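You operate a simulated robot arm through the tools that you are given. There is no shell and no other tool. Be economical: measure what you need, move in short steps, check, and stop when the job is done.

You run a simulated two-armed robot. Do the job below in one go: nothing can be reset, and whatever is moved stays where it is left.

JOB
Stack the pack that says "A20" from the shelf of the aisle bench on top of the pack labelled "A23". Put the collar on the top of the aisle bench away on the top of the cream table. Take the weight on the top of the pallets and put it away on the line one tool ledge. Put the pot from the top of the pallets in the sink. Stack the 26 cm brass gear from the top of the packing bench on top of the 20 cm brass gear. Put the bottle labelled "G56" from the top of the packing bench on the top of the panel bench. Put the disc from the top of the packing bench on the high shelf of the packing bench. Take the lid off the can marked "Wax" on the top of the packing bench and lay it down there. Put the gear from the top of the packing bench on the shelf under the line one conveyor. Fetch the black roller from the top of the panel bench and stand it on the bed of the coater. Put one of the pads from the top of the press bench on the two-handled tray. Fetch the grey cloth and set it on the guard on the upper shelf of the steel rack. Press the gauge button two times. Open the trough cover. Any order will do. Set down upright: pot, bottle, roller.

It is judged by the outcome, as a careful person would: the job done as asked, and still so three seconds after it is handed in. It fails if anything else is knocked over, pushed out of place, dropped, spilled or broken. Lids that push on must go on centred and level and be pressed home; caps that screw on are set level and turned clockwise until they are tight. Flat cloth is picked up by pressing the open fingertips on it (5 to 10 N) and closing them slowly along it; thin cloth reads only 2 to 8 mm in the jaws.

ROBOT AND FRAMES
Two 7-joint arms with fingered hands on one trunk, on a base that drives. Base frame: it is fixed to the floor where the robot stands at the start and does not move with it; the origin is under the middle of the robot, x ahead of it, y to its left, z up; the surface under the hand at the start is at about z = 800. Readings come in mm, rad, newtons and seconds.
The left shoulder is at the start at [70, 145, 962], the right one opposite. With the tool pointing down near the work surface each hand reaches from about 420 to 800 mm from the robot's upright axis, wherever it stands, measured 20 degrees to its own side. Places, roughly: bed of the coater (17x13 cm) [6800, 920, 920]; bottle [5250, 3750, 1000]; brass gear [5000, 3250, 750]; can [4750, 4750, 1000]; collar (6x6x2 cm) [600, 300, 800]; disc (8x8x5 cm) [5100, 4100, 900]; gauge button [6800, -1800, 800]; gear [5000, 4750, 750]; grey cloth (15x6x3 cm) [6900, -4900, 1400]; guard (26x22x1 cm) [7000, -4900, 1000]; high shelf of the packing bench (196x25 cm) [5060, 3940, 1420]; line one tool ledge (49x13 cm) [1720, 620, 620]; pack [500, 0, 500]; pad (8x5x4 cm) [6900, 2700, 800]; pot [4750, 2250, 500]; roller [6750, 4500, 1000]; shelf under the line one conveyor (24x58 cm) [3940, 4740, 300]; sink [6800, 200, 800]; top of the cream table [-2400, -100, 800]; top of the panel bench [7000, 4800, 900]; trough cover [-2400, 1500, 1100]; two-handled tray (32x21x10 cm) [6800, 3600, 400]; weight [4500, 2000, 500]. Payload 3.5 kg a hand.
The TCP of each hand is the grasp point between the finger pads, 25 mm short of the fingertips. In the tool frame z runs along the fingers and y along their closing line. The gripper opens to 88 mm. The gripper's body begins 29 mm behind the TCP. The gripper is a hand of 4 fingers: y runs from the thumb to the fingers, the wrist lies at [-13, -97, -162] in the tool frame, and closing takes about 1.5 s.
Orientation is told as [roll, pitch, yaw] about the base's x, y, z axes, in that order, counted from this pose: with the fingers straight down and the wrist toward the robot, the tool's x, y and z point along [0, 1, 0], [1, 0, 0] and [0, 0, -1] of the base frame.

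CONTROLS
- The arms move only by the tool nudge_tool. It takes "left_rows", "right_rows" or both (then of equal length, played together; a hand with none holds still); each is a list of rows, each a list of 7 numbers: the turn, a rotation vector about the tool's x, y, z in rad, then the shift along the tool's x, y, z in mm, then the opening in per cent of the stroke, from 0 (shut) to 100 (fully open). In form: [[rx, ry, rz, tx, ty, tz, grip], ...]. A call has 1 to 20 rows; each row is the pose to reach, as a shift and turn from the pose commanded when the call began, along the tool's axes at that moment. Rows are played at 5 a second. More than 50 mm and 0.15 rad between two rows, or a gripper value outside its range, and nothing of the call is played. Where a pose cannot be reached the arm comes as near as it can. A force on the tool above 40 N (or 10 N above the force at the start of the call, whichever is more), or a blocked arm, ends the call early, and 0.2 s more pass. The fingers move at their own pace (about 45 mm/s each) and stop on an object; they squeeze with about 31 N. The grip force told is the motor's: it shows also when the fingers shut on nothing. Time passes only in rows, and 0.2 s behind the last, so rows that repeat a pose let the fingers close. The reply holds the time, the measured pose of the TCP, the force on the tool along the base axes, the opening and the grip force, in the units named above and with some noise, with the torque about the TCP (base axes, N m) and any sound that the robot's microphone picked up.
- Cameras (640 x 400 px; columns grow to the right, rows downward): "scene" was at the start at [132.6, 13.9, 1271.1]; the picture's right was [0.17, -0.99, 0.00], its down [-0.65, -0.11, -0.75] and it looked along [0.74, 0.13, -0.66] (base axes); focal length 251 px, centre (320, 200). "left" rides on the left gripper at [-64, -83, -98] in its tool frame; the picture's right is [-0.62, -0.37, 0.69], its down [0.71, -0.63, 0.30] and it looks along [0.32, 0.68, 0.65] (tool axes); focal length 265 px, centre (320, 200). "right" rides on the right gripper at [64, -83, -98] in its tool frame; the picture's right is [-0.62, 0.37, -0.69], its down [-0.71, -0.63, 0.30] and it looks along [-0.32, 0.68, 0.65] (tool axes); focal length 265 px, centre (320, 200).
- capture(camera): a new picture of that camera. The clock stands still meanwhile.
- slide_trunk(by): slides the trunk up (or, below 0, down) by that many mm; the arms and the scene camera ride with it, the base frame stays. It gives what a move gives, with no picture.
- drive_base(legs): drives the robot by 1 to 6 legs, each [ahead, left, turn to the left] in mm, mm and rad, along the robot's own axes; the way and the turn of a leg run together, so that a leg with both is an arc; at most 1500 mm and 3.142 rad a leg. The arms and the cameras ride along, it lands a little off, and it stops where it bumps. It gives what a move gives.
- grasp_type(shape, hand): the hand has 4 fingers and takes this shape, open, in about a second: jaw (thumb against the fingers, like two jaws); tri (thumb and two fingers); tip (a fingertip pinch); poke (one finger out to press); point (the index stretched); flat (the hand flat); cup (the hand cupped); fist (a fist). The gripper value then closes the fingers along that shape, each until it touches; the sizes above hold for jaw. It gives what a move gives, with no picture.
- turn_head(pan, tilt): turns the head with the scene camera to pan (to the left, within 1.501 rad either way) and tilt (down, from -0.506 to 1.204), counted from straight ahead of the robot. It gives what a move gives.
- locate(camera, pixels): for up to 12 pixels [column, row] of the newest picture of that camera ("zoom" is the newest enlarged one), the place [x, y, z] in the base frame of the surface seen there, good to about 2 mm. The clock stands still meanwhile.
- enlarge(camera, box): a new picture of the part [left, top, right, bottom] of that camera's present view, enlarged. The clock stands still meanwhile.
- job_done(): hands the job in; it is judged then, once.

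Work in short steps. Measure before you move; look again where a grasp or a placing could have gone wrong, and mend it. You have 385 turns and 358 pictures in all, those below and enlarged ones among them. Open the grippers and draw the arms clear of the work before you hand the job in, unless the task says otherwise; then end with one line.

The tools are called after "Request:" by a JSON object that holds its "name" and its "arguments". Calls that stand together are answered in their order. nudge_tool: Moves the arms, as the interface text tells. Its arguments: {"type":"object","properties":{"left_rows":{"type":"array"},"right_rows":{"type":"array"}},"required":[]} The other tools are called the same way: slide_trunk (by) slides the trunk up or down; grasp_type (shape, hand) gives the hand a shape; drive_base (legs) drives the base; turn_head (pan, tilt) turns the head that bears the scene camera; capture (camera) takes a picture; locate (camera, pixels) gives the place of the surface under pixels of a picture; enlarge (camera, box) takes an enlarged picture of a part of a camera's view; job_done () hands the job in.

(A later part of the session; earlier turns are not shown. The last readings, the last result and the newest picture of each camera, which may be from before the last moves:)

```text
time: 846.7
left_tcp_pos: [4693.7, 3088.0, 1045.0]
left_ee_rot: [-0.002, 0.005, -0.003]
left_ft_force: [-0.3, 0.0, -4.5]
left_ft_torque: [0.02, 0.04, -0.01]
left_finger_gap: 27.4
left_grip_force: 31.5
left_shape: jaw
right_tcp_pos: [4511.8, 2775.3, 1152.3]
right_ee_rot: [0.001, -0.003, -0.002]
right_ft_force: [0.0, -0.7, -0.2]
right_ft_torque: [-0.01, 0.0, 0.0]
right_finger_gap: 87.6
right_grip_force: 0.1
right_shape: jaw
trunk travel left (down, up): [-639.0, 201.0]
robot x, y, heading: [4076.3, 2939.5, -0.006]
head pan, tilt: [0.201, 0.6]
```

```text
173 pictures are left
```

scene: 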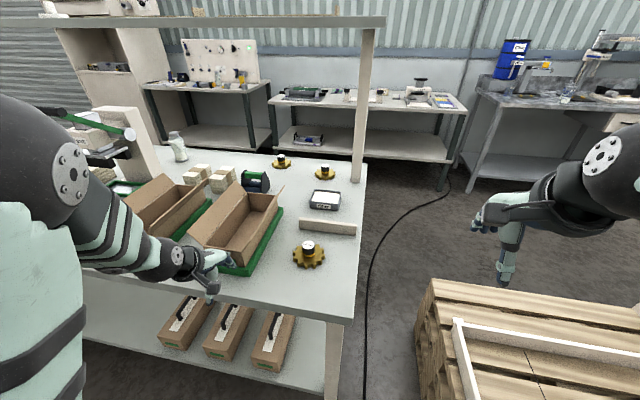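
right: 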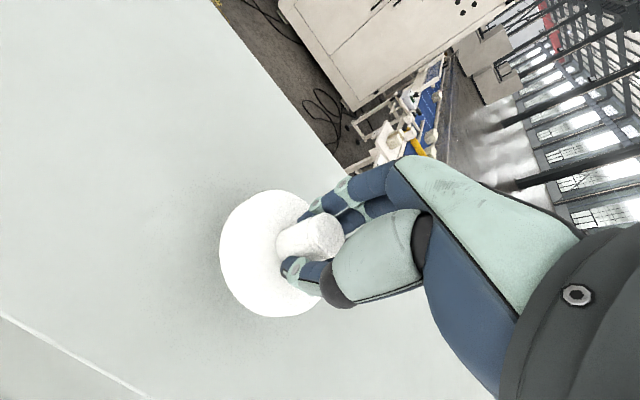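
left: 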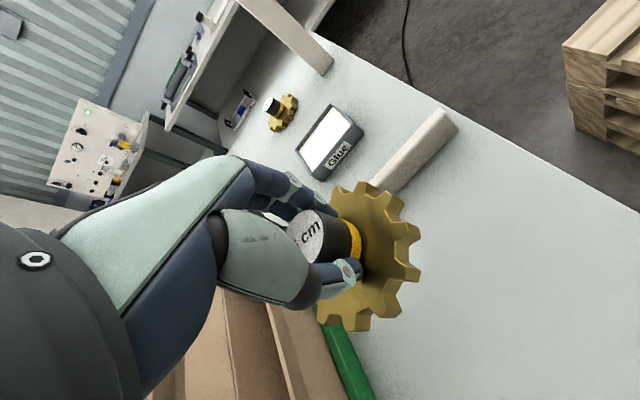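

Held (27 mm). I retract it and travel around the south to the east side, keeping heading +x.

Request:
{"name": "nudge_tool", "arguments": {"left_rows": [[0, 0, 0, 20, -35, -15, 0], [0, 0, 0, 40, -70, -30, 0], [0, 0, 0, 60, -105, -45, 0], [0, 0, 0, 80, -135, -60, 0], [0, 0, 0, 100, -160, -70, 0], [0, 0, 0, 100, -160, -70, 0]]}}

Request:
{"name": "drive_base", "arguments": {"legs": [[-110, 0, 0.005], [0, -1480, 0], [0, -1480, 0], [0, -680, 0], [1000, 0, 0], [950, 0, 0]]}}

Request:
{"name": "drive_base", "arguments": {"legs": [[0, 1480, 0], [0, 1480, 0], [0, 900, 0]]}}

```text
time: 848.1
left_tcp_pos: [4541.0, 3191.6, 1114.9]
left_ee_rot: [-0.014, 0.002, -0.004]
left_ft_force: [-0.3, -0.2, -4.5]
left_ft_torque: [-0.03, 0.01, 0.0]
left_finger_gap: 27.2
left_grip_force: 30.6
left_shape: jaw
left hand out of reach, approached as far as the arm can: row 5, 6
right_tcp_pos: [4510.9, 2776.1, 1152.8]
right_ee_rot: [0.002, -0.002, 0.0]
right_ft_force: [0.0, 0.4, 0.4]
right_ft_torque: [0.0, 0.02, 0.01]
right_finger_gap: 87.8
right_grip_force: 0.1
right_shape: jaw
trunk travel left (down, up): [-639.0, 201.0]
robot x, y, heading: [4079.5, 2942.5, -0.005]
head pan, tilt: [0.201, 0.6]
```

```text
time: 875.9
left_tcp_pos: [6390.7, -447.9, 1114.4]
left_ee_rot: [-0.016, 0.003, 0.009]
left_ft_force: [-0.3, 0.3, -4.9]
left_ft_torque: [0.02, -0.03, 0.01]
left_finger_gap: 27.4
left_grip_force: 31.8
left_shape: jaw
right_tcp_pos: [6363.8, -865.4, 1153.2]
right_ee_rot: [0.0, -0.001, 0.009]
right_ft_force: [-0.8, 0.5, -0.4]
right_ft_torque: [-0.01, -0.01, 0.01]
right_finger_gap: 87.5
right_grip_force: 0.2
right_shape: jaw
trunk travel left (down, up): [-639.0, 201.0]
robot x, y, heading: [5933.6, -701.5, 0.001]
head pan, tilt: [0.201, 0.6]
```

```text
time: 894.6
left_tcp_pos: [6341.2, 3423.0, 1115.2]
left_ee_rot: [-0.015, 0.002, 0.008]
left_ft_force: [-0.2, 0.8, -4.4]
left_ft_torque: [-0.02, 0.01, -0.02]
left_finger_gap: 27.1
left_grip_force: 31.2
left_shape: jaw
right_tcp_pos: [6315.5, 3004.7, 1153.5]
right_ee_rot: [0.001, -0.002, 0.009]
right_ft_force: [0.0, -0.2, -0.2]
right_ft_torque: [-0.02, 0.0, 0.01]
right_finger_gap: 87.5
right_grip_force: 0.2
right_shape: jaw
trunk travel left (down, up): [-639.0, 201.0]
robot x, y, heading: [5882.6, 3172.1, 0.007]
head pan, tilt: [0.201, 0.6]
```

Turn to face the bench at the 20 cm gear.

Request:
{"name": "drive_base", "arguments": {"legs": [[70, 0, 0], [0, 0, 3.13], [0, -390, 0]]}}

Request:
{"name": "turn_head", "arguments": {"pan": 0.15, "tilt": 0.65}}

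Request:
{"name": "capture", "arguments": {"camera": "scene"}}

```text
time: 904.9
left_tcp_pos: [5493.8, 3312.1, 1114.8]
left_ee_rot: [-0.018, 0.005, 3.133]
left_ft_force: [-0.7, 0.1, -3.9]
left_ft_torque: [0.03, -0.02, -0.03]
left_finger_gap: 27.1
left_grip_force: 31.3
left_shape: jaw
right_tcp_pos: [5528.0, 3730.4, 1153.4]
right_ee_rot: [0.0, -0.001, 3.132]
right_ft_force: [-0.1, -0.8, 0.1]
right_ft_torque: [0.0, 0.02, -0.02]
right_finger_gap: 87.6
right_grip_force: 0.0
right_shape: jaw
trunk travel left (down, up): [-639.0, 201.0]
robot x, y, heading: [5954.0, 3558.5, 3.13]
head pan, tilt: [0.201, 0.6]
```

```text
time: 905.6
left_tcp_pos: [5493.3, 3312.7, 1114.2]
left_ee_rot: [-0.02, 0.005, 3.131]
left_ft_force: [-0.5, -0.8, -4.3]
left_ft_torque: [0.0, -0.02, 0.02]
left_finger_gap: 27.1
left_grip_force: 30.7
left_shape: jaw
right_tcp_pos: [5526.8, 3730.5, 1152.4]
right_ee_rot: [0.0, -0.002, 3.132]
right_ft_force: [-0.2, 0.6, 0.2]
right_ft_torque: [0.02, 0.02, 0.02]
right_finger_gap: 87.7
right_grip_force: 0.1
right_shape: jaw
trunk travel left (down, up): [-639.0, 201.0]
robot x, y, heading: [5957.2, 3558.3, 3.129]
head pan, tilt: [0.15, 0.649]
```

```text
172 pictures are left
```

scene: 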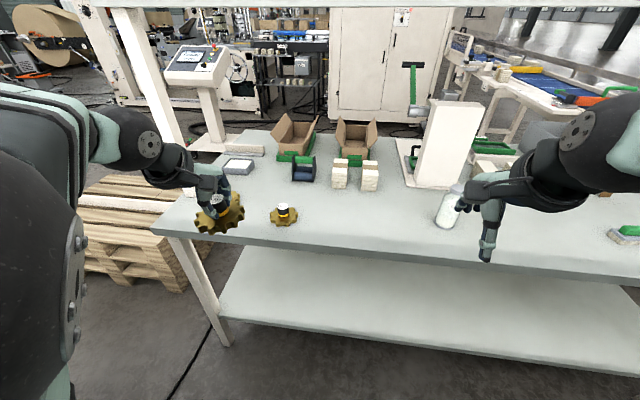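

I measure the 20 cm gear's knob precisely.

Request:
{"name": "enlarge", "arguments": {"camera": "scene", "box": [254, 190, 314, 235]}}

Request:
{"name": "locate", "arguments": {"camera": "zoom", "pixels": [[310, 140], [275, 150], [345, 155], [310, 175], [310, 215], [310, 130], [310, 190]]}}

```text
8.89 times, centred on (284, 212) of scene
```

zoom: 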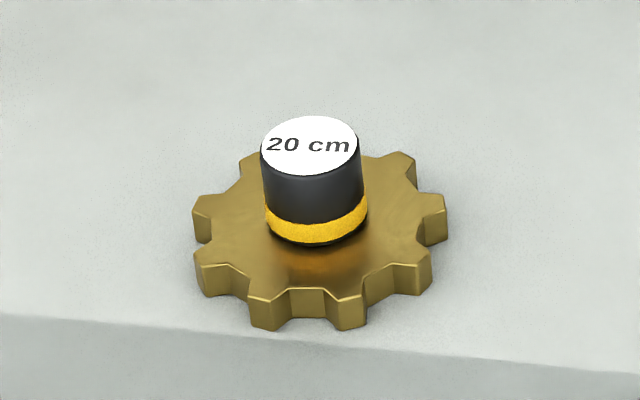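

```text
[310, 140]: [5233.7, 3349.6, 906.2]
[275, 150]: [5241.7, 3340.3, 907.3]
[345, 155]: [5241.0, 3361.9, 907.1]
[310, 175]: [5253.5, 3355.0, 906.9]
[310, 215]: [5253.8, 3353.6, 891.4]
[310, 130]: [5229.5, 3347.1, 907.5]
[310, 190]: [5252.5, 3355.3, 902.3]
```

Knob centre (5238,3351), top 907. I drive 130 mm closer and hover the 26 cm gear above it.

Request:
{"name": "drive_base", "arguments": {"legs": [[130, 0, 0.012]]}}

Request:
{"name": "nudge_tool", "arguments": {"left_rows": [[0, 0.01, 0, -10, 30, 15, 0], [0, 0.018, 0, -20, 60, 35, 0], [0, 0.018, 0, -30, 90, 60, 0], [0, 0.018, 0, -36, 118, 85, 0], [0, 0.018, 0, -36, 118, 110, 0], [0, 0.018, 0, -36, 118, 110, 0]]}}

Request:
{"name": "capture", "arguments": {"camera": "left"}}

Request:
{"name": "enlarge", "arguments": {"camera": "scene", "box": [220, 130, 380, 250]}}

```text
time: 906.9
left_tcp_pos: [5366.3, 3309.0, 1115.5]
left_ee_rot: [-0.018, 0.001, -3.138]
left_ft_force: [0.7, 0.4, -3.9]
left_ft_torque: [-0.02, -0.01, 0.0]
left_finger_gap: 27.1
left_grip_force: 30.6
left_shape: jaw
right_tcp_pos: [5394.9, 3726.0, 1154.2]
right_ee_rot: [0.0, -0.003, -3.137]
right_ft_force: [0.2, -0.1, -0.1]
right_ft_torque: [0.01, 0.02, 0.02]
right_finger_gap: 87.5
right_grip_force: 0.1
right_shape: jaw
trunk travel left (down, up): [-639.0, 201.0]
robot x, y, heading: [5828.1, 3562.1, 3.145]
head pan, tilt: [0.15, 0.649]
```

```text
time: 908.3
left_tcp_pos: [5249.3, 3345.0, 1003.6]
left_ee_rot: [0.0, 0.003, -3.138]
left_ft_force: [-0.2, 0.2, -4.1]
left_ft_torque: [0.03, 0.01, -0.03]
left_finger_gap: 26.7
left_grip_force: 30.4
left_shape: jaw
right_tcp_pos: [5394.2, 3725.6, 1153.5]
right_ee_rot: [-0.001, -0.001, -3.138]
right_ft_force: [-0.1, 0.4, 0.1]
right_ft_torque: [-0.01, 0.04, -0.01]
right_finger_gap: 87.7
right_grip_force: 0.1
right_shape: jaw
trunk travel left (down, up): [-639.0, 201.0]
robot x, y, heading: [5830.7, 3559.7, 3.139]
head pan, tilt: [0.15, 0.649]
```

```text
170 pictures are left
```

left: 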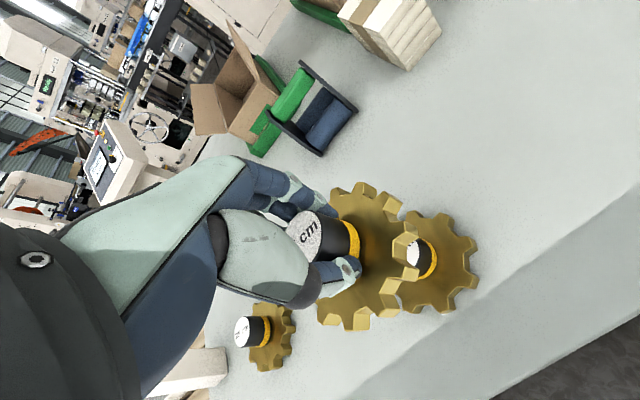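

```text
3.33 times, centred on (300, 190) of scene
```

zoom: 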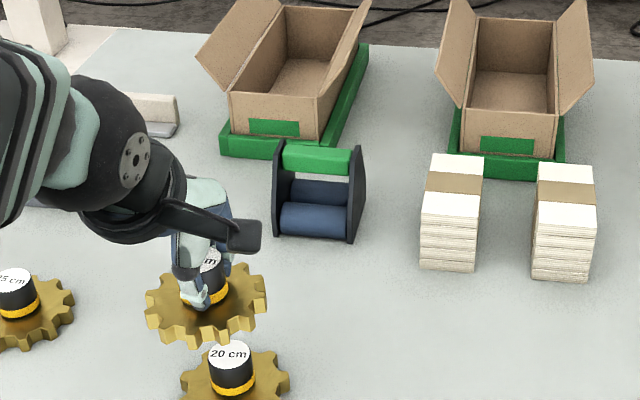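

I locate both the 20 cm knob and the held gear in this view.

Request:
{"name": "locate", "arguments": {"camera": "zoom", "pixels": [[230, 354], [212, 354], [248, 354], [230, 344], [230, 366], [150, 298], [264, 285], [200, 335], [230, 330], [205, 268], [240, 270]]}}

Request:
{"name": "locate", "arguments": {"camera": "left", "pixels": [[365, 190], [318, 318], [355, 325], [400, 300], [405, 215], [305, 230], [415, 250], [345, 240]]}}

```text
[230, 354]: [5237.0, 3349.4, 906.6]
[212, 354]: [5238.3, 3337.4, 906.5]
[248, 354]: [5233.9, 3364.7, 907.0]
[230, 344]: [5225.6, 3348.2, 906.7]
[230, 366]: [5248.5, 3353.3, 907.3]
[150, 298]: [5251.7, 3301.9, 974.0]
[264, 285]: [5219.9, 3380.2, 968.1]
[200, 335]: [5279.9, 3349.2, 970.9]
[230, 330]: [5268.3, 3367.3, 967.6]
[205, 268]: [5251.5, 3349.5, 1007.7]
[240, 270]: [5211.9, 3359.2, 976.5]
```

```text
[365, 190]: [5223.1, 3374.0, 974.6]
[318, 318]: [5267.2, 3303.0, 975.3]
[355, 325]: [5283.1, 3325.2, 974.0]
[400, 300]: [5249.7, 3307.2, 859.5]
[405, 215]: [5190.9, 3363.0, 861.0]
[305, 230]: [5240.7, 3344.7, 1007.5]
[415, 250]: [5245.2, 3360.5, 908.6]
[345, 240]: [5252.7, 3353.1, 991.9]
```

I refine the held gear's centre using its tooth tips in an enlarged view.

Request:
{"name": "enlarge", "arguments": {"camera": "left", "box": [300, 170, 500, 345]}}

```text
2.29 times, centred on (400, 258) of left
```

zoom: 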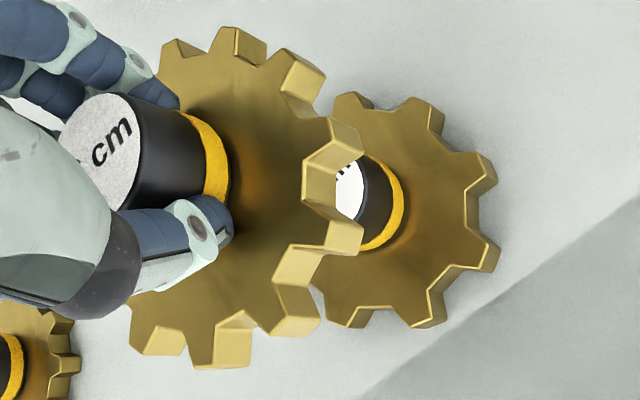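

Fit gives the held gear centred at the TCP (5249,3345). I shift to (5237,3351), then lower until just above contact.

Request:
{"name": "nudge_tool", "arguments": {"left_rows": [[0, 0, 0, -3, 6, 0, 0], [0, 0, 0, -6, 12, 0, 0], [0, 0, 0, -6, 12, 20, 0], [0, 0, 0, -6, 12, 38, 0], [0, 0, 0, -6, 12, 46, 0], [0, 0, 0, -6, 12, 46, 0]]}}

Request:
{"name": "enlarge", "arguments": {"camera": "scene", "box": [230, 170, 340, 255]}}

Request:
{"name": "enlarge", "arguments": {"camera": "left", "box": [280, 170, 480, 345]}}

```text
time: 909.7
left_tcp_pos: [5235.6, 3350.3, 957.3]
left_ee_rot: [0.0, 0.002, -3.137]
left_ft_force: [0.9, 0.1, -4.5]
left_ft_torque: [0.05, 0.02, 0.0]
left_finger_gap: 27.0
left_grip_force: 31.1
left_shape: jaw
right_tcp_pos: [5393.9, 3725.9, 1153.1]
right_ee_rot: [0.0, -0.002, -3.139]
right_ft_force: [-0.6, 0.2, 0.0]
right_ft_torque: [-0.04, 0.01, 0.0]
right_finger_gap: 87.2
right_grip_force: 0.1
right_shape: jaw
trunk travel left (down, up): [-639.0, 201.0]
robot x, y, heading: [5824.1, 3557.6, 3.139]
head pan, tilt: [0.15, 0.649]
```

```text
4.71 times, centred on (285, 212) of scene
```

zoom: 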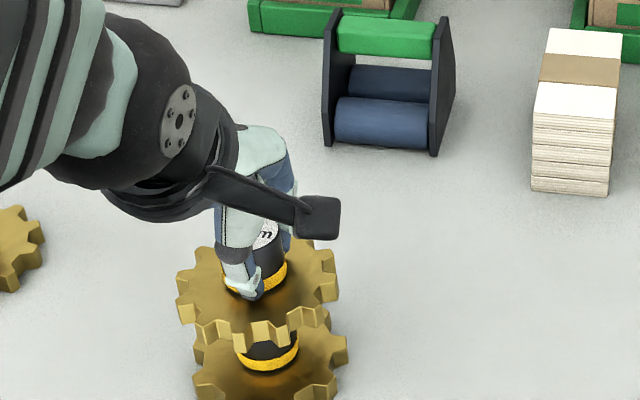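

```text
2.29 times, centred on (380, 258) of left
```

zoom: 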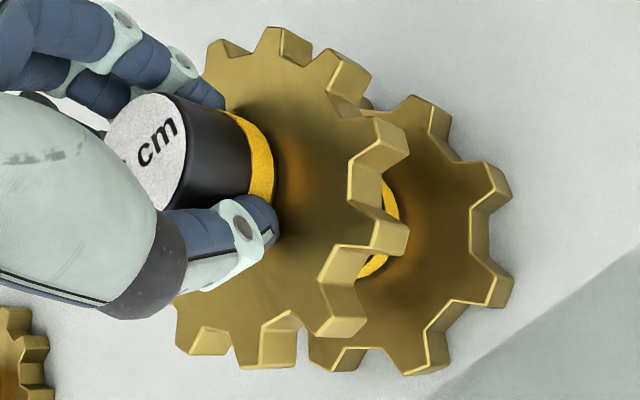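

Positions agree within 1–2 mm. I creep down to contact.

Request:
{"name": "nudge_tool", "arguments": {"left_rows": [[0, 0, 0, -0.5, -1, 3, 0], [0, 0, 0, -0.5, -1, 5, 0], [0, 0, 0, -0.5, -1, 6.5, 0], [0, 0, 0, -0.5, -1, 7.5, 0]]}}

```text
time: 910.7
left_tcp_pos: [5236.6, 3351.6, 951.4]
left_ee_rot: [-0.001, 0.004, -3.138]
left_ft_force: [0.2, 0.5, -3.0]
left_ft_torque: [0.0, 0.01, -0.01]
left_finger_gap: 26.9
left_grip_force: 31.2
left_shape: jaw
right_tcp_pos: [5394.4, 3725.7, 1152.5]
right_ee_rot: [-0.001, -0.001, -3.136]
right_ft_force: [1.1, 0.5, -0.1]
right_ft_torque: [0.02, 0.01, 0.01]
right_finger_gap: 87.6
right_grip_force: 0.1
right_shape: jaw
trunk travel left (down, up): [-639.0, 201.0]
robot x, y, heading: [5825.7, 3559.5, 3.143]
head pan, tilt: [0.15, 0.649]
```

Request:
{"name": "nudge_tool", "arguments": {"left_rows": [[0, 0, 0, 0, 0, 1, 0], [0, 0, 0, 0, 0, 2, 0], [0, 0, 0, 0, 0, 2.5, 0], [0, 0, 0, 0, 0, 2.5, 0]]}}

Request:
{"name": "enlarge", "arguments": {"camera": "scene", "box": [230, 170, 340, 255]}}

```text
time: 911.7
left_tcp_pos: [5237.3, 3352.2, 950.3]
left_ee_rot: [-0.001, 0.001, -3.138]
left_ft_force: [-0.1, 0.3, 5.3]
left_ft_torque: [-0.06, 0.18, 0.02]
left_finger_gap: 27.1
left_grip_force: 31.0
left_shape: jaw
right_tcp_pos: [5394.1, 3728.1, 1154.9]
right_ee_rot: [0.0, -0.004, -3.137]
right_ft_force: [0.0, 0.2, -0.1]
right_ft_torque: [-0.02, 0.0, 0.04]
right_finger_gap: 87.5
right_grip_force: 0.0
right_shape: jaw
trunk travel left (down, up): [-639.0, 201.0]
robot x, y, heading: [5827.8, 3560.4, 3.14]
head pan, tilt: [0.15, 0.649]
```

```text
4.71 times, centred on (285, 212) of scene
```

zoom: 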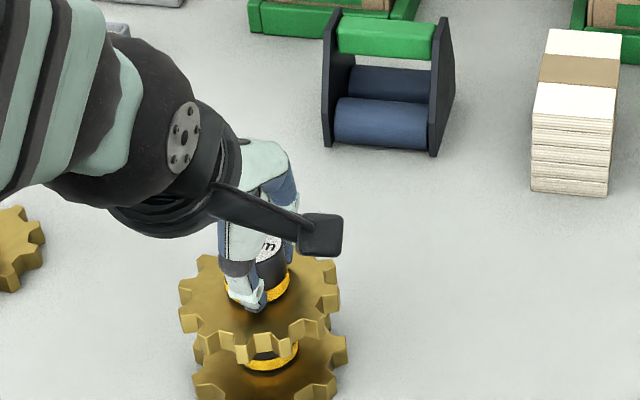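

Contact on the knob. I ease up 0.7 mm, open symmetrically, and lift.

Request:
{"name": "nudge_tool", "arguments": {"left_rows": [[0, 0, 0, 0, 0, -0.7, 0], [0, 0, 0, 0, 0, -0.7, 8], [0, 0, 0, 0, 0, -0.7, 40], [0, 0, 0, 0, 0, -0.7, 60], [0, 0, 0, 0, 0, -0.7, 70], [0, 0, 0, 0, 0, -15, 70], [0, 0, 0, 0, 0, -45, 70], [0, 0, 0, 0, 0, -80, 80], [0, 0, 0, 0, -30, -115, 100], [0, 0, 0, 0, -60, -150, 100]]}}

Request:
{"name": "enlarge", "arguments": {"camera": "scene", "box": [220, 160, 340, 255]}}

```text
time: 913.9
left_tcp_pos: [5301.6, 3350.9, 1099.4]
left_ee_rot: [-0.001, 0.001, -3.139]
left_ft_force: [-0.6, 0.1, 0.0]
left_ft_torque: [0.01, 0.02, 0.0]
left_finger_gap: 87.6
left_grip_force: 0.1
left_shape: jaw
right_tcp_pos: [5396.4, 3726.0, 1154.4]
right_ee_rot: [0.0, -0.005, -3.139]
right_ft_force: [-0.1, -0.4, -1.1]
right_ft_torque: [-0.03, -0.01, 0.0]
right_finger_gap: 87.6
right_grip_force: 0.0
right_shape: jaw
trunk travel left (down, up): [-639.0, 201.0]
robot x, y, heading: [5826.4, 3561.2, 3.137]
head pan, tilt: [0.15, 0.649]
```

```text
4.21 times, centred on (280, 208) of scene
```

zoom: 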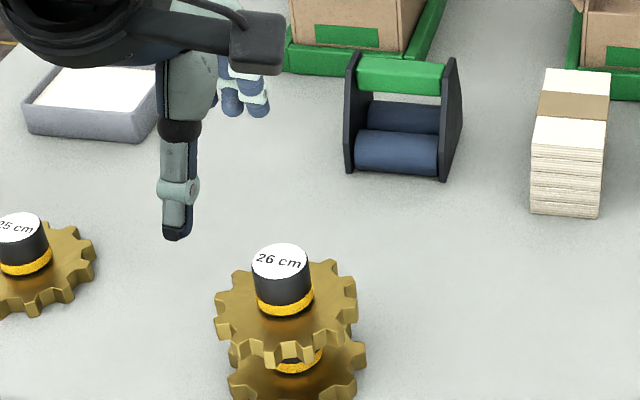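

26 cm gear is stacked, level. Next, the north end of the bench for the wax can and the black gear.

Request:
{"name": "nudge_tool", "arguments": {"left_rows": [[0, 0, 0, 0, -30, 0, 100], [0, 0, 0, 0, -60, 0, 100], [0, 0, 0, 0, -60, 0, 100]]}}

Request:
{"name": "drive_base", "arguments": {"legs": [[-140, 0, 0], [0, -1000, 0], [0, -940, 0], [1060, 0, 0], [0, 0, 1.573]]}}

Request:
{"name": "turn_head", "arguments": {"pan": 0, "tilt": 0.6}}

Request:
{"name": "capture", "arguments": {"camera": "scene"}}

```text
time: 914.7
left_tcp_pos: [5343.0, 3341.5, 1095.4]
left_ee_rot: [-0.015, 0.002, -3.138]
left_ft_force: [-0.5, -0.3, -0.3]
left_ft_torque: [-0.01, 0.0, 0.02]
left_finger_gap: 87.8
left_grip_force: 0.1
left_shape: jaw
left hand out of reach, approached as far as the arm can: row 2, 3
right_tcp_pos: [5393.6, 3724.7, 1153.7]
right_ee_rot: [0.0, -0.002, -3.138]
right_ft_force: [0.4, -0.7, -0.3]
right_ft_torque: [0.01, -0.04, 0.01]
right_finger_gap: 87.6
right_grip_force: 0.0
right_shape: jaw
trunk travel left (down, up): [-639.0, 201.0]
robot x, y, heading: [5826.9, 3559.6, 3.139]
head pan, tilt: [0.15, 0.649]
```

```text
time: 934.2
left_tcp_pos: [5116.1, 5000.0, 1095.9]
left_ee_rot: [-0.014, 0.003, -1.541]
left_ft_force: [-0.3, -0.4, -0.6]
left_ft_torque: [-0.01, 0.01, -0.01]
left_finger_gap: 87.7
left_grip_force: 0.1
left_shape: jaw
right_tcp_pos: [4732.3, 5039.9, 1153.9]
right_ee_rot: [0.0, -0.003, -1.543]
right_ft_force: [-0.2, -0.1, 0.2]
right_ft_torque: [0.02, 0.02, 0.03]
right_finger_gap: 87.8
right_grip_force: 0.0
right_shape: jaw
trunk travel left (down, up): [-639.0, 201.0]
robot x, y, heading: [4890.5, 5473.2, -1.544]
head pan, tilt: [0.15, 0.649]
```

```text
time: 934.9
left_tcp_pos: [5117.2, 4999.6, 1096.1]
left_ee_rot: [-0.015, 0.003, -1.542]
left_ft_force: [0.5, 0.3, 1.0]
left_ft_torque: [0.01, -0.01, 0.05]
left_finger_gap: 87.6
left_grip_force: 0.1
left_shape: jaw
right_tcp_pos: [4731.9, 5040.6, 1152.6]
right_ee_rot: [-0.001, -0.004, -1.542]
right_ft_force: [0.1, -0.1, 0.3]
right_ft_torque: [-0.01, 0.02, 0.02]
right_finger_gap: 87.7
right_grip_force: 0.1
right_shape: jaw
trunk travel left (down, up): [-639.0, 201.0]
robot x, y, heading: [4889.8, 5480.3, -1.543]
head pan, tilt: [0.0, 0.6]
```

```text
163 pictures are left
```

scene: 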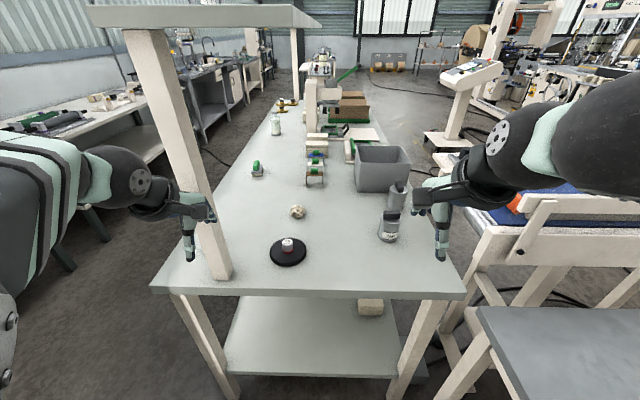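

I enlarge the cans at (390,220) and the black gear at (288,250).

Request:
{"name": "enlarge", "arguments": {"camera": "scene", "box": [260, 130, 460, 280]}}

Request:
{"name": "locate", "arguments": {"camera": "zoom", "pixels": [[410, 315], [430, 190], [430, 260], [90, 360], [90, 385], [60, 390], [130, 390], [90, 420], [410, 270], [400, 350], [450, 200], [120, 270]]}}

```text
2.67 times, centred on (360, 205) of scene
```

zoom: 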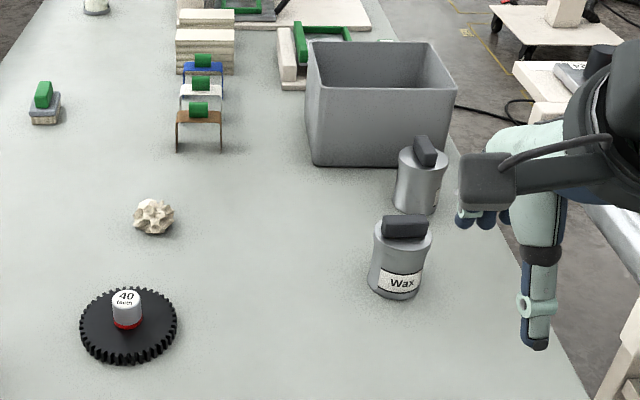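

```text
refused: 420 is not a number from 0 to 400
```

The "Wax" can is at zoom (400,255) with a dark bar handle on its lid. I locate points.

Request:
{"name": "locate", "arguments": {"camera": "zoom", "pixels": [[405, 222], [385, 222], [425, 222], [405, 240], [400, 275], [395, 293], [372, 250], [430, 250], [125, 295], [125, 320], [90, 325], [165, 325]]}}

Request:
{"name": "enlarge", "arguments": {"camera": "scene", "box": [360, 180, 440, 250]}}

```text
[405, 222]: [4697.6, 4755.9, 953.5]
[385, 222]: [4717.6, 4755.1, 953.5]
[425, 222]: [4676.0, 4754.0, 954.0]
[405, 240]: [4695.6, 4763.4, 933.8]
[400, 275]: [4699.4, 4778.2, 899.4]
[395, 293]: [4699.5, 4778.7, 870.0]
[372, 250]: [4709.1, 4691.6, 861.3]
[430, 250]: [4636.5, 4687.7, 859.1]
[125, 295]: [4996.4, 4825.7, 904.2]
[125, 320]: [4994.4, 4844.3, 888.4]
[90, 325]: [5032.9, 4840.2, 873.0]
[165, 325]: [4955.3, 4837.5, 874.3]
```

```text
5.71 times, centred on (400, 215) of scene
```

zoom: 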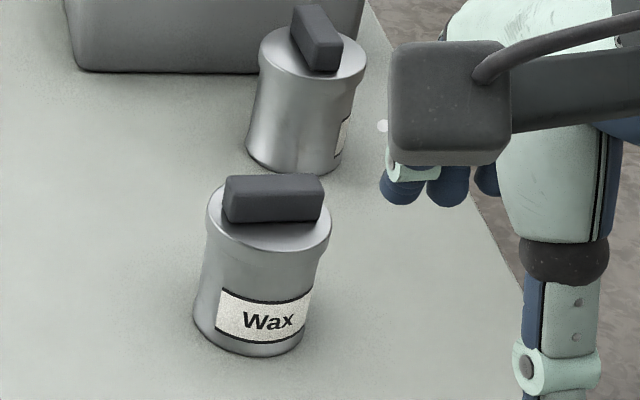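

I check the neighbouring can's position, and shift the left hand away from the shelf post.

Request:
{"name": "locate", "arguments": {"camera": "zoom", "pixels": [[310, 130], [265, 80], [350, 80], [318, 20], [318, 50], [270, 200], [330, 210], [300, 160]]}}

Request:
{"name": "nudge_tool", "arguments": {"left_rows": [[0, 0, 0, -30, -5, 0, 100], [0, 0, 0, -60, -10, -20, 100], [0, 0, 0, -85, -10, -40, 100], [0, 0, 0, -85, -10, -40, 100]]}}

```text
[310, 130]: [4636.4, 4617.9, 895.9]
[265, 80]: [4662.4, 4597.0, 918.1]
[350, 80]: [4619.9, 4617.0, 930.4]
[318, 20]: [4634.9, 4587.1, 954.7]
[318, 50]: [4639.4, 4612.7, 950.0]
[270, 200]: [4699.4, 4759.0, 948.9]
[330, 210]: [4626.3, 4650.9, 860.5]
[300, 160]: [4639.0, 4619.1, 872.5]
```

```text
time: 935.9
left_tcp_pos: [5047.7, 4966.8, 1099.8]
left_ee_rot: [-0.028, -0.002, -1.541]
left_ft_force: [-0.1, 1.7, -0.3]
left_ft_torque: [0.01, -0.01, -0.02]
left_finger_gap: 87.9
left_grip_force: 0.1
left_shape: jaw
left hand out of reach, approached as far as the arm can: row 1, 2, 3, 4
right_tcp_pos: [4732.2, 5040.1, 1152.3]
right_ee_rot: [-0.001, -0.002, -1.541]
right_ft_force: [0.1, -0.1, 0.2]
right_ft_torque: [-0.01, 0.01, 0.02]
right_finger_gap: 87.5
right_grip_force: 0.1
right_shape: jaw
trunk travel left (down, up): [-639.0, 201.0]
robot x, y, heading: [4887.4, 5474.8, -1.545]
head pan, tilt: [0.0, 0.6]
```

The neighbour is 160 mm away. I drive 90 mm closer and hover the right hand over the lid bar.

Request:
{"name": "drive_base", "arguments": {"legs": [[90, 0, -0.026]]}}

Request:
{"name": "nudge_tool", "arguments": {"right_rows": [[0, 0, 0, 0, 30, 15, 70], [0, 0, 0, 0, 60, 35, 70], [0, 0, 0, 0, 95, 60, 70], [0, 0, 0, 0, 130, 85, 70], [0, 0, 0, 0, 165, 110, 70], [0, 0, 0, 0, 185, 140, 70], [0, 0, 0, 0, 185, 140, 70]]}}

Request:
{"name": "capture", "arguments": {"camera": "right"}}

```text
time: 937.0
left_tcp_pos: [5036.0, 4874.2, 1097.6]
left_ee_rot: [-0.03, 0.004, -1.563]
left_ft_force: [-0.4, -0.2, -0.1]
left_ft_torque: [-0.01, 0.02, -0.02]
left_finger_gap: 87.7
left_grip_force: 0.0
left_shape: jaw
right_tcp_pos: [4722.0, 4956.0, 1153.4]
right_ee_rot: [0.001, -0.003, -1.568]
right_ft_force: [0.6, 0.8, -0.8]
right_ft_torque: [0.01, 0.0, -0.01]
right_finger_gap: 87.5
right_grip_force: 0.1
right_shape: jaw
trunk travel left (down, up): [-639.0, 201.0]
robot x, y, heading: [4889.0, 5387.7, -1.575]
head pan, tilt: [0.0, 0.6]
```

```text
time: 938.6
left_tcp_pos: [5035.4, 4873.3, 1096.9]
left_ee_rot: [-0.031, 0.004, -1.564]
left_ft_force: [-0.2, -0.7, 0.1]
left_ft_torque: [0.01, -0.02, -0.01]
left_finger_gap: 87.9
left_grip_force: 0.1
left_shape: jaw
right_tcp_pos: [4722.9, 4770.9, 1014.9]
right_ee_rot: [-0.001, -0.004, -1.569]
right_ft_force: [0.6, 0.6, -0.4]
right_ft_torque: [-0.06, 0.0, 0.0]
right_finger_gap: 61.8
right_grip_force: 0.0
right_shape: jaw
trunk travel left (down, up): [-639.0, 201.0]
robot x, y, heading: [4889.8, 5386.4, -1.576]
head pan, tilt: [0.0, 0.6]
```

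```text
160 pictures are left
```

right: 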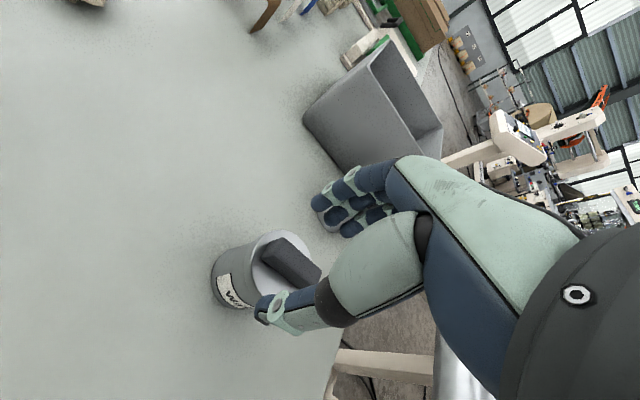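

I locate the bar's ends in this view.

Request:
{"name": "enlarge", "arguments": {"camera": "right", "box": [200, 215, 340, 315]}}

Request:
{"name": "locate", "arguments": {"camera": "right", "pixels": [[268, 245], [285, 258], [305, 270], [276, 262], [300, 262], [280, 240], [262, 290], [230, 260]]}}

```text
4.00 times, centred on (270, 265) of right
```

zoom: 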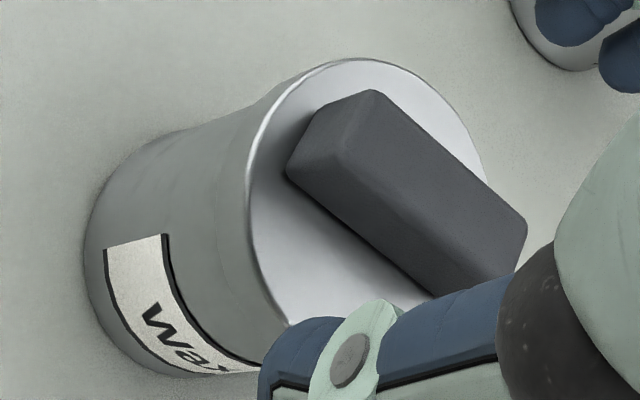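

```text
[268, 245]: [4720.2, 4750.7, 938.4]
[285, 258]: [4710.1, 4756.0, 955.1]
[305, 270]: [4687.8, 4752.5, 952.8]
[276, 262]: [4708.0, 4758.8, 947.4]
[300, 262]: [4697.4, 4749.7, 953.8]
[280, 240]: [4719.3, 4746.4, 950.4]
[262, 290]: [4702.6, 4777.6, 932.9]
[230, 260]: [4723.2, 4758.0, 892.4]
```

Bar centre (4697,4753), z 935–954. I align, descend, and close across the bar.

Request:
{"name": "nudge_tool", "arguments": {"right_rows": [[0, 0, 0, -13, 9, 5, 50], [0, 0, 0, -26, 18, 15, 45], [0, 0, 0, -26, 18, 35, 45], [0, 0, 0, -26, 18, 50, 45], [0, 0, 0, -26, 18, 51, 20], [0, 0, 0, -26, 18, 51, 0], [0, 0, 0, -26, 18, 51, 0], [0, 0, 0, -26, 18, 51, 0], [0, 0, 0, -26, 18, 51, 0]]}}

Request:
{"name": "capture", "arguments": {"camera": "right"}}

```text
time: 940.6
left_tcp_pos: [5035.8, 4872.6, 1098.7]
left_ee_rot: [-0.031, 0.005, -1.565]
left_ft_force: [-0.7, 0.2, -0.1]
left_ft_torque: [0.0, 0.01, -0.03]
left_finger_gap: 87.9
left_grip_force: 0.2
left_shape: jaw
right_tcp_pos: [4695.6, 4751.5, 961.8]
right_ee_rot: [0.0, -0.001, -1.568]
right_ft_force: [0.4, -0.3, -1.5]
right_ft_torque: [0.0, -0.01, 0.04]
right_finger_gap: 12.6
right_grip_force: 31.0
right_shape: jaw
trunk travel left (down, up): [-639.0, 201.0]
robot x, y, heading: [4891.0, 5383.3, -1.571]
head pan, tilt: [0.0, 0.6]
```

```text
158 pictures are left
```

right: 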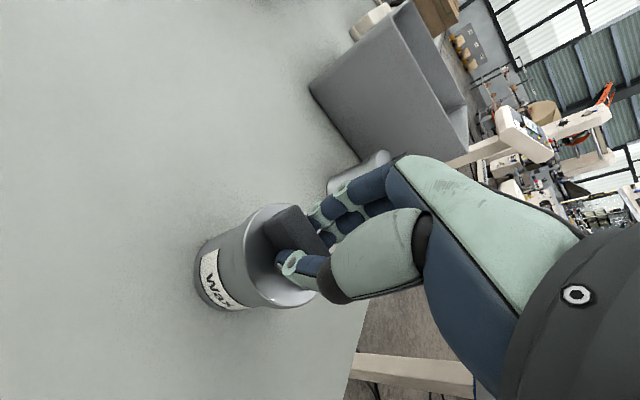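

Gripped. I lift slowly a few mm and watch the force.

Request:
{"name": "nudge_tool", "arguments": {"right_rows": [[0, 0, 0, 0, 0, -2, 0], [0, 0, 0, 0, 0, -4, 0], [0, 0, 0, 0, 0, -6, 0], [0, 0, 0, 0, 0, -9, 0]]}}

Request:
{"name": "enlarge", "arguments": {"camera": "right", "box": [180, 185, 340, 325]}}

```text
time: 941.6
left_tcp_pos: [5037.6, 4873.6, 1097.9]
left_ee_rot: [-0.032, 0.004, -1.562]
left_ft_force: [0.8, -0.2, 0.4]
left_ft_torque: [0.02, 0.02, 0.02]
left_finger_gap: 87.8
left_grip_force: 0.2
left_shape: jaw
right_tcp_pos: [4695.1, 4751.9, 971.1]
right_ee_rot: [-0.001, -0.004, -1.571]
right_ft_force: [-0.3, -0.3, -2.1]
right_ft_torque: [-0.04, 0.0, -0.02]
right_finger_gap: 12.4
right_grip_force: 31.3
right_shape: jaw
trunk travel left (down, up): [-639.0, 201.0]
robot x, y, heading: [4886.5, 5389.3, -1.573]
head pan, tilt: [0.0, 0.6]
```

```text
2.86 times, centred on (260, 255) of right
```

zoom: 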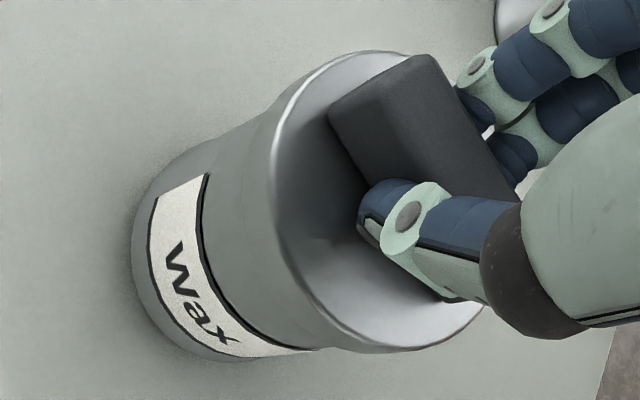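

I check in the scene whether the can itself has lifted.

Request:
{"name": "enlarge", "arguments": {"camera": "scene", "box": [360, 190, 460, 280]}}

```text
4.44 times, centred on (410, 235) of scene
```

zoom: 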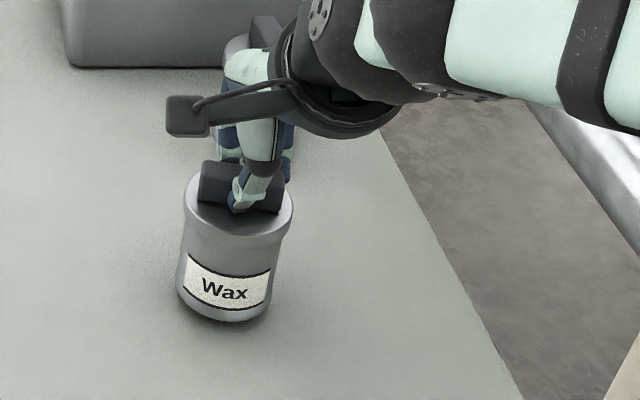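

The whole can lifted, so the lid sits tight and I need the other hand to hold the can. I set it back down and release.

Request:
{"name": "nudge_tool", "arguments": {"right_rows": [[0, 0, 0, 0, 0, 4, 0], [0, 0, 0, 0, 0, 8, 0], [0, 0, 0, 0, 0, 9, 0], [0, 0, 0, 0, 0, 9.5, 0], [0, 0, 0, 0, 0, 9.5, 25], [0, 0, 0, 0, 0, 9.5, 50], [0, 0, 0, 0, 0, 9.5, 50], [0, 0, 0, 0, 0, -15, 50], [0, 0, 0, 0, 0, -60, 60], [0, 0, 0, 0, -20, -100, 80], [0, 0, 0, 0, -60, -120, 100], [0, 0, 0, 0, -100, -140, 100], [0, 0, 0, 0, -140, -150, 100]]}}

Request:
{"name": "drive_base", "arguments": {"legs": [[0, -80, 0]]}}

Request:
{"name": "capture", "arguments": {"camera": "scene"}}

```text
time: 944.4
left_tcp_pos: [5033.7, 4872.8, 1097.7]
left_ee_rot: [-0.031, 0.005, -1.564]
left_ft_force: [-0.1, -0.3, -0.7]
left_ft_torque: [-0.07, -0.02, 0.01]
left_finger_gap: 87.6
left_grip_force: 0.0
left_shape: jaw
right_tcp_pos: [4691.6, 4892.9, 1122.0]
right_ee_rot: [0.003, -0.005, -1.567]
right_ft_force: [-0.2, 0.3, -0.7]
right_ft_torque: [0.02, -0.05, -0.01]
right_finger_gap: 87.9
right_grip_force: 0.0
right_shape: jaw
trunk travel left (down, up): [-639.0, 201.0]
robot x, y, heading: [4889.2, 5386.2, -1.574]
head pan, tilt: [0.0, 0.6]
```

```text
time: 945.5
left_tcp_pos: [4957.1, 4873.1, 1097.5]
left_ee_rot: [-0.033, 0.005, -1.562]
left_ft_force: [-0.3, -0.3, 1.1]
left_ft_torque: [-0.03, -0.01, 0.0]
left_finger_gap: 87.6
left_grip_force: 0.0
left_shape: jaw
right_tcp_pos: [4617.5, 4891.9, 1121.3]
right_ee_rot: [0.0, -0.003, -1.568]
right_ft_force: [1.3, -0.5, -0.1]
right_ft_torque: [-0.01, 0.05, -0.01]
right_finger_gap: 87.6
right_grip_force: 0.1
right_shape: jaw
trunk travel left (down, up): [-639.0, 201.0]
robot x, y, heading: [4808.2, 5388.5, -1.574]
head pan, tilt: [0.0, 0.6]
```

```text
155 pictures are left
```

scene: 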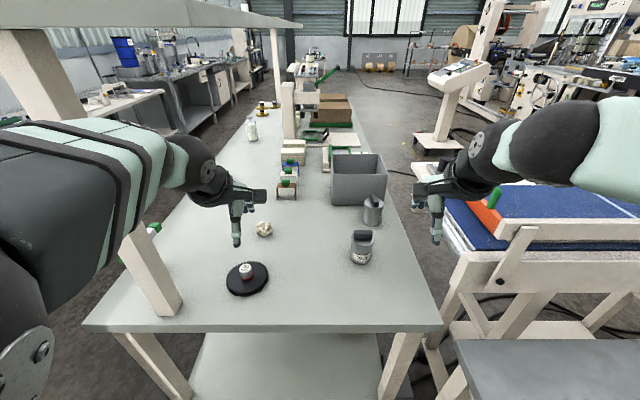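

I locate the can again.

Request:
{"name": "enlarge", "arguments": {"camera": "scene", "box": [330, 185, 400, 275]}}

Request:
{"name": "locate", "arguments": {"camera": "scene", "pixels": [[361, 234], [361, 252], [352, 250], [371, 250], [361, 262], [361, 243], [373, 210], [246, 270], [262, 229]]}}

```text
4.44 times, centred on (365, 230) of scene
```

zoom: 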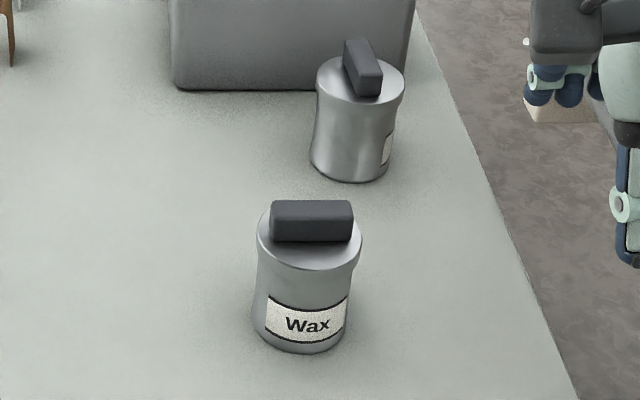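

```text
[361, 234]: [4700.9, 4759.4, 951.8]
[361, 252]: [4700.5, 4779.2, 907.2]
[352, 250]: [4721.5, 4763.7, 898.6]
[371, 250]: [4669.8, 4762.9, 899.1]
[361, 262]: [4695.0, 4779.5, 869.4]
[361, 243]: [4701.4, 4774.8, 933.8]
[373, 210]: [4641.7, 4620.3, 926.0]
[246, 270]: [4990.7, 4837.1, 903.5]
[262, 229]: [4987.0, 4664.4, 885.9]
```

Can axis (4696,4753). I bring the left hand tilted (from the left) to a standoff beside the can.

Request:
{"name": "nudge_tool", "arguments": {"left_rows": [[0, -0.14, 0, -10, 10, 0, 100], [0, -0.28, 0, -25, 25, 5, 100], [0, -0.42, 0, -40, 40, 10, 100], [0, -0.56, 0, -60, 60, 20, 100], [0, -0.7, 0, -80, 80, 30, 100], [0, -0.84, 0, -100, 100, 45, 100], [0, -0.98, 0, -115, 115, 60, 100], [0, -1.12, 0, -127, 120, 77, 100], [0, -1.12, 0, -127, 120, 77, 100]]}}

Request:
{"name": "capture", "arguments": {"camera": "scene"}}

Request:
{"name": "capture", "arguments": {"camera": "left"}}

```text
time: 947.5
left_tcp_pos: [4829.2, 4754.2, 1024.2]
left_ee_rot: [-1.153, 0.002, -1.563]
left_ft_force: [0.0, -0.4, 0.5]
left_ft_torque: [-0.01, -0.02, -0.01]
left_finger_gap: 87.7
left_grip_force: 0.0
left_shape: jaw
right_tcp_pos: [4615.4, 4892.3, 1120.9]
right_ee_rot: [0.0, -0.003, -1.569]
right_ft_force: [-0.3, 0.3, 0.3]
right_ft_torque: [0.01, -0.01, 0.0]
right_finger_gap: 87.6
right_grip_force: 0.1
right_shape: jaw
trunk travel left (down, up): [-639.0, 201.0]
robot x, y, heading: [4809.6, 5387.6, -1.569]
head pan, tilt: [0.0, 0.6]
```

```text
153 pictures are left
```

scene: 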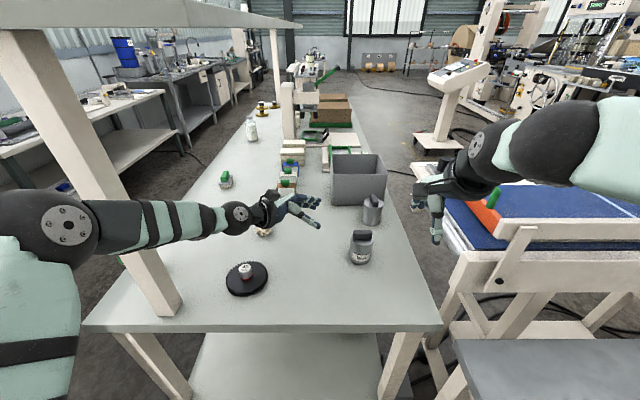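

```text
152 pictures are left
```

left: 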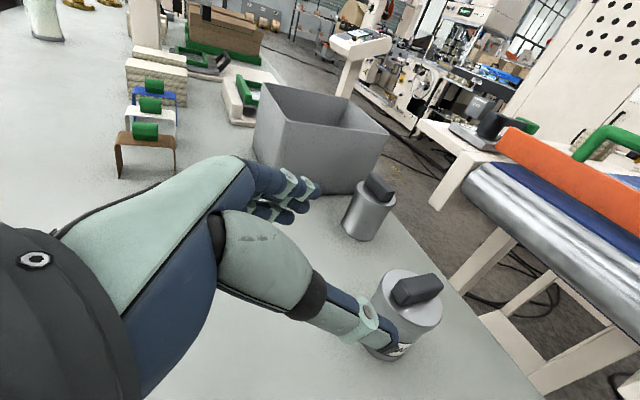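

I drop to the grasp line and advance onto the can's body.

Request:
{"name": "nudge_tool", "arguments": {"left_rows": [[0, 0, 0, 25, 1, 20, 100], [0, 0, 0, 50, 1, 40, 100], [0, 0, 0, 74, 1, 65, 100], [0, 0, 0, 74, 1, 100, 100], [0, 0, 0, 74, 1, 130, 100], [0, 0, 0, 74, 1, 155, 100], [0, 0, 0, 74, 1, 174, 100], [0, 0, 0, 74, 1, 174, 100]]}}

Request:
{"name": "capture", "arguments": {"camera": "left"}}

Request:
{"name": "enlarge", "arguments": {"camera": "scene", "box": [230, 170, 420, 300]}}

```text
time: 949.2
left_tcp_pos: [4702.3, 4750.9, 887.5]
left_ee_rot: [-1.156, 0.0, -1.56]
left_ft_force: [2.8, 0.8, 7.9]
left_ft_torque: [-0.42, 0.0, 0.18]
left_finger_gap: 88.3
left_grip_force: 0.2
left_shape: jaw
right_tcp_pos: [4617.9, 4893.9, 1123.0]
right_ee_rot: [0.001, -0.005, -1.566]
right_ft_force: [-0.6, 0.1, -0.3]
right_ft_torque: [0.0, 0.03, 0.01]
right_finger_gap: 87.6
right_grip_force: 0.0
right_shape: jaw
trunk travel left (down, up): [-639.0, 201.0]
robot x, y, heading: [4808.6, 5384.1, -1.568]
head pan, tilt: [0.0, 0.6]
```

```text
151 pictures are left
```

left: 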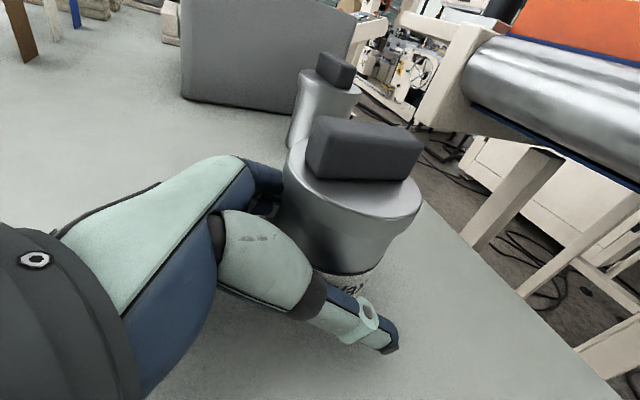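

```text
3.08 times, centred on (325, 235) of scene
```

zoom: 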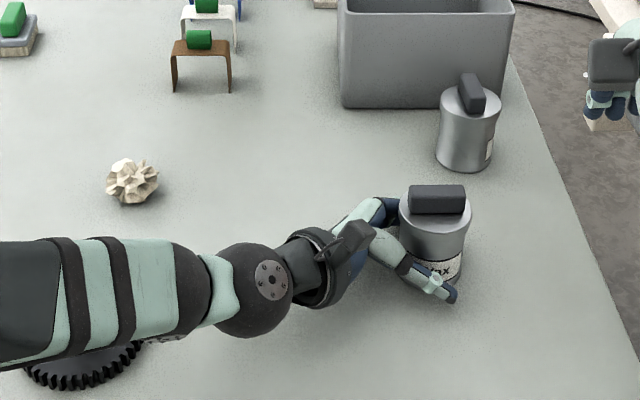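

Slight contact with the bench (7.9 N up); I raise 6 mm and then close gently on the can.

Request:
{"name": "nudge_tool", "arguments": {"left_rows": [[0, 0, 0, -3, 0, -1.5, 100], [0, 0, 0, -6, 0, -3, 100], [0, 0, 0, -6, 0, -3, 70], [0, 0, 0, -6, 0, -3, 50], [0, 0, 0, -6, 0, -3, 30], [0, 0, 0, -6, 0, -3, 10], [0, 0, 0, -6, 0, -3, 0], [0, 0, 0, -6, 0, -3, 0], [0, 0, 0, -6, 0, -3, 0], [0, 0, 0, -6, 0, -3, 0]]}}

Request:
{"name": "capture", "arguments": {"camera": "left"}}

Request:
{"name": "capture", "arguments": {"camera": "scene"}}

```text
time: 951.5
left_tcp_pos: [4701.4, 4751.7, 892.2]
left_ee_rot: [-1.149, 0.002, -1.562]
left_ft_force: [-1.4, 0.0, 2.2]
left_ft_torque: [-0.12, 0.01, 0.0]
left_finger_gap: 46.5
left_grip_force: 31.3
left_shape: jaw
right_tcp_pos: [4616.2, 4892.4, 1121.6]
right_ee_rot: [0.0, -0.003, -1.567]
right_ft_force: [-0.2, 0.2, 0.0]
right_ft_torque: [-0.01, 0.01, 0.01]
right_finger_gap: 87.7
right_grip_force: 0.0
right_shape: jaw
trunk travel left (down, up): [-639.0, 201.0]
robot x, y, heading: [4807.6, 5385.0, -1.568]
head pan, tilt: [0.0, 0.6]
```

```text
149 pictures are left
```

left: 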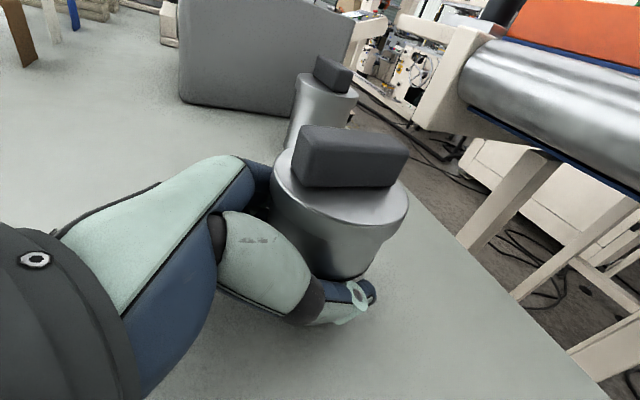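

```text
148 pictures are left
```

scene: 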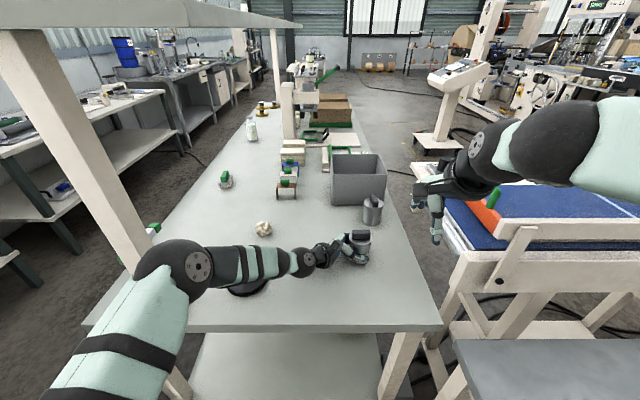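

The can is held. I locate the bar again for the right hand.

Request:
{"name": "locate", "arguments": {"camera": "left", "pixels": [[308, 135], [405, 152], [350, 140], [355, 165], [300, 170], [395, 180], [355, 205]]}}

Request:
{"name": "locate", "arguments": {"camera": "scene", "pixels": [[358, 234], [352, 234], [364, 234], [240, 290], [255, 285]]}}

```text
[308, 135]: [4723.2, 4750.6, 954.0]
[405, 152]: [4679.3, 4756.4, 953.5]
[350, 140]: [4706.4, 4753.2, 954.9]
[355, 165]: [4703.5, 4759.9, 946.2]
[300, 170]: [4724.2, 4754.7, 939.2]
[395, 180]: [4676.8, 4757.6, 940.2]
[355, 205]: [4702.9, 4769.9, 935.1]
```

```text
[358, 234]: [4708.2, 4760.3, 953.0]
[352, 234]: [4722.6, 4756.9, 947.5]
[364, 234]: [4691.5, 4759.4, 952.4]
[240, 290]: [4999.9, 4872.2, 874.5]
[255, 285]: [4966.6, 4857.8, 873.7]
```

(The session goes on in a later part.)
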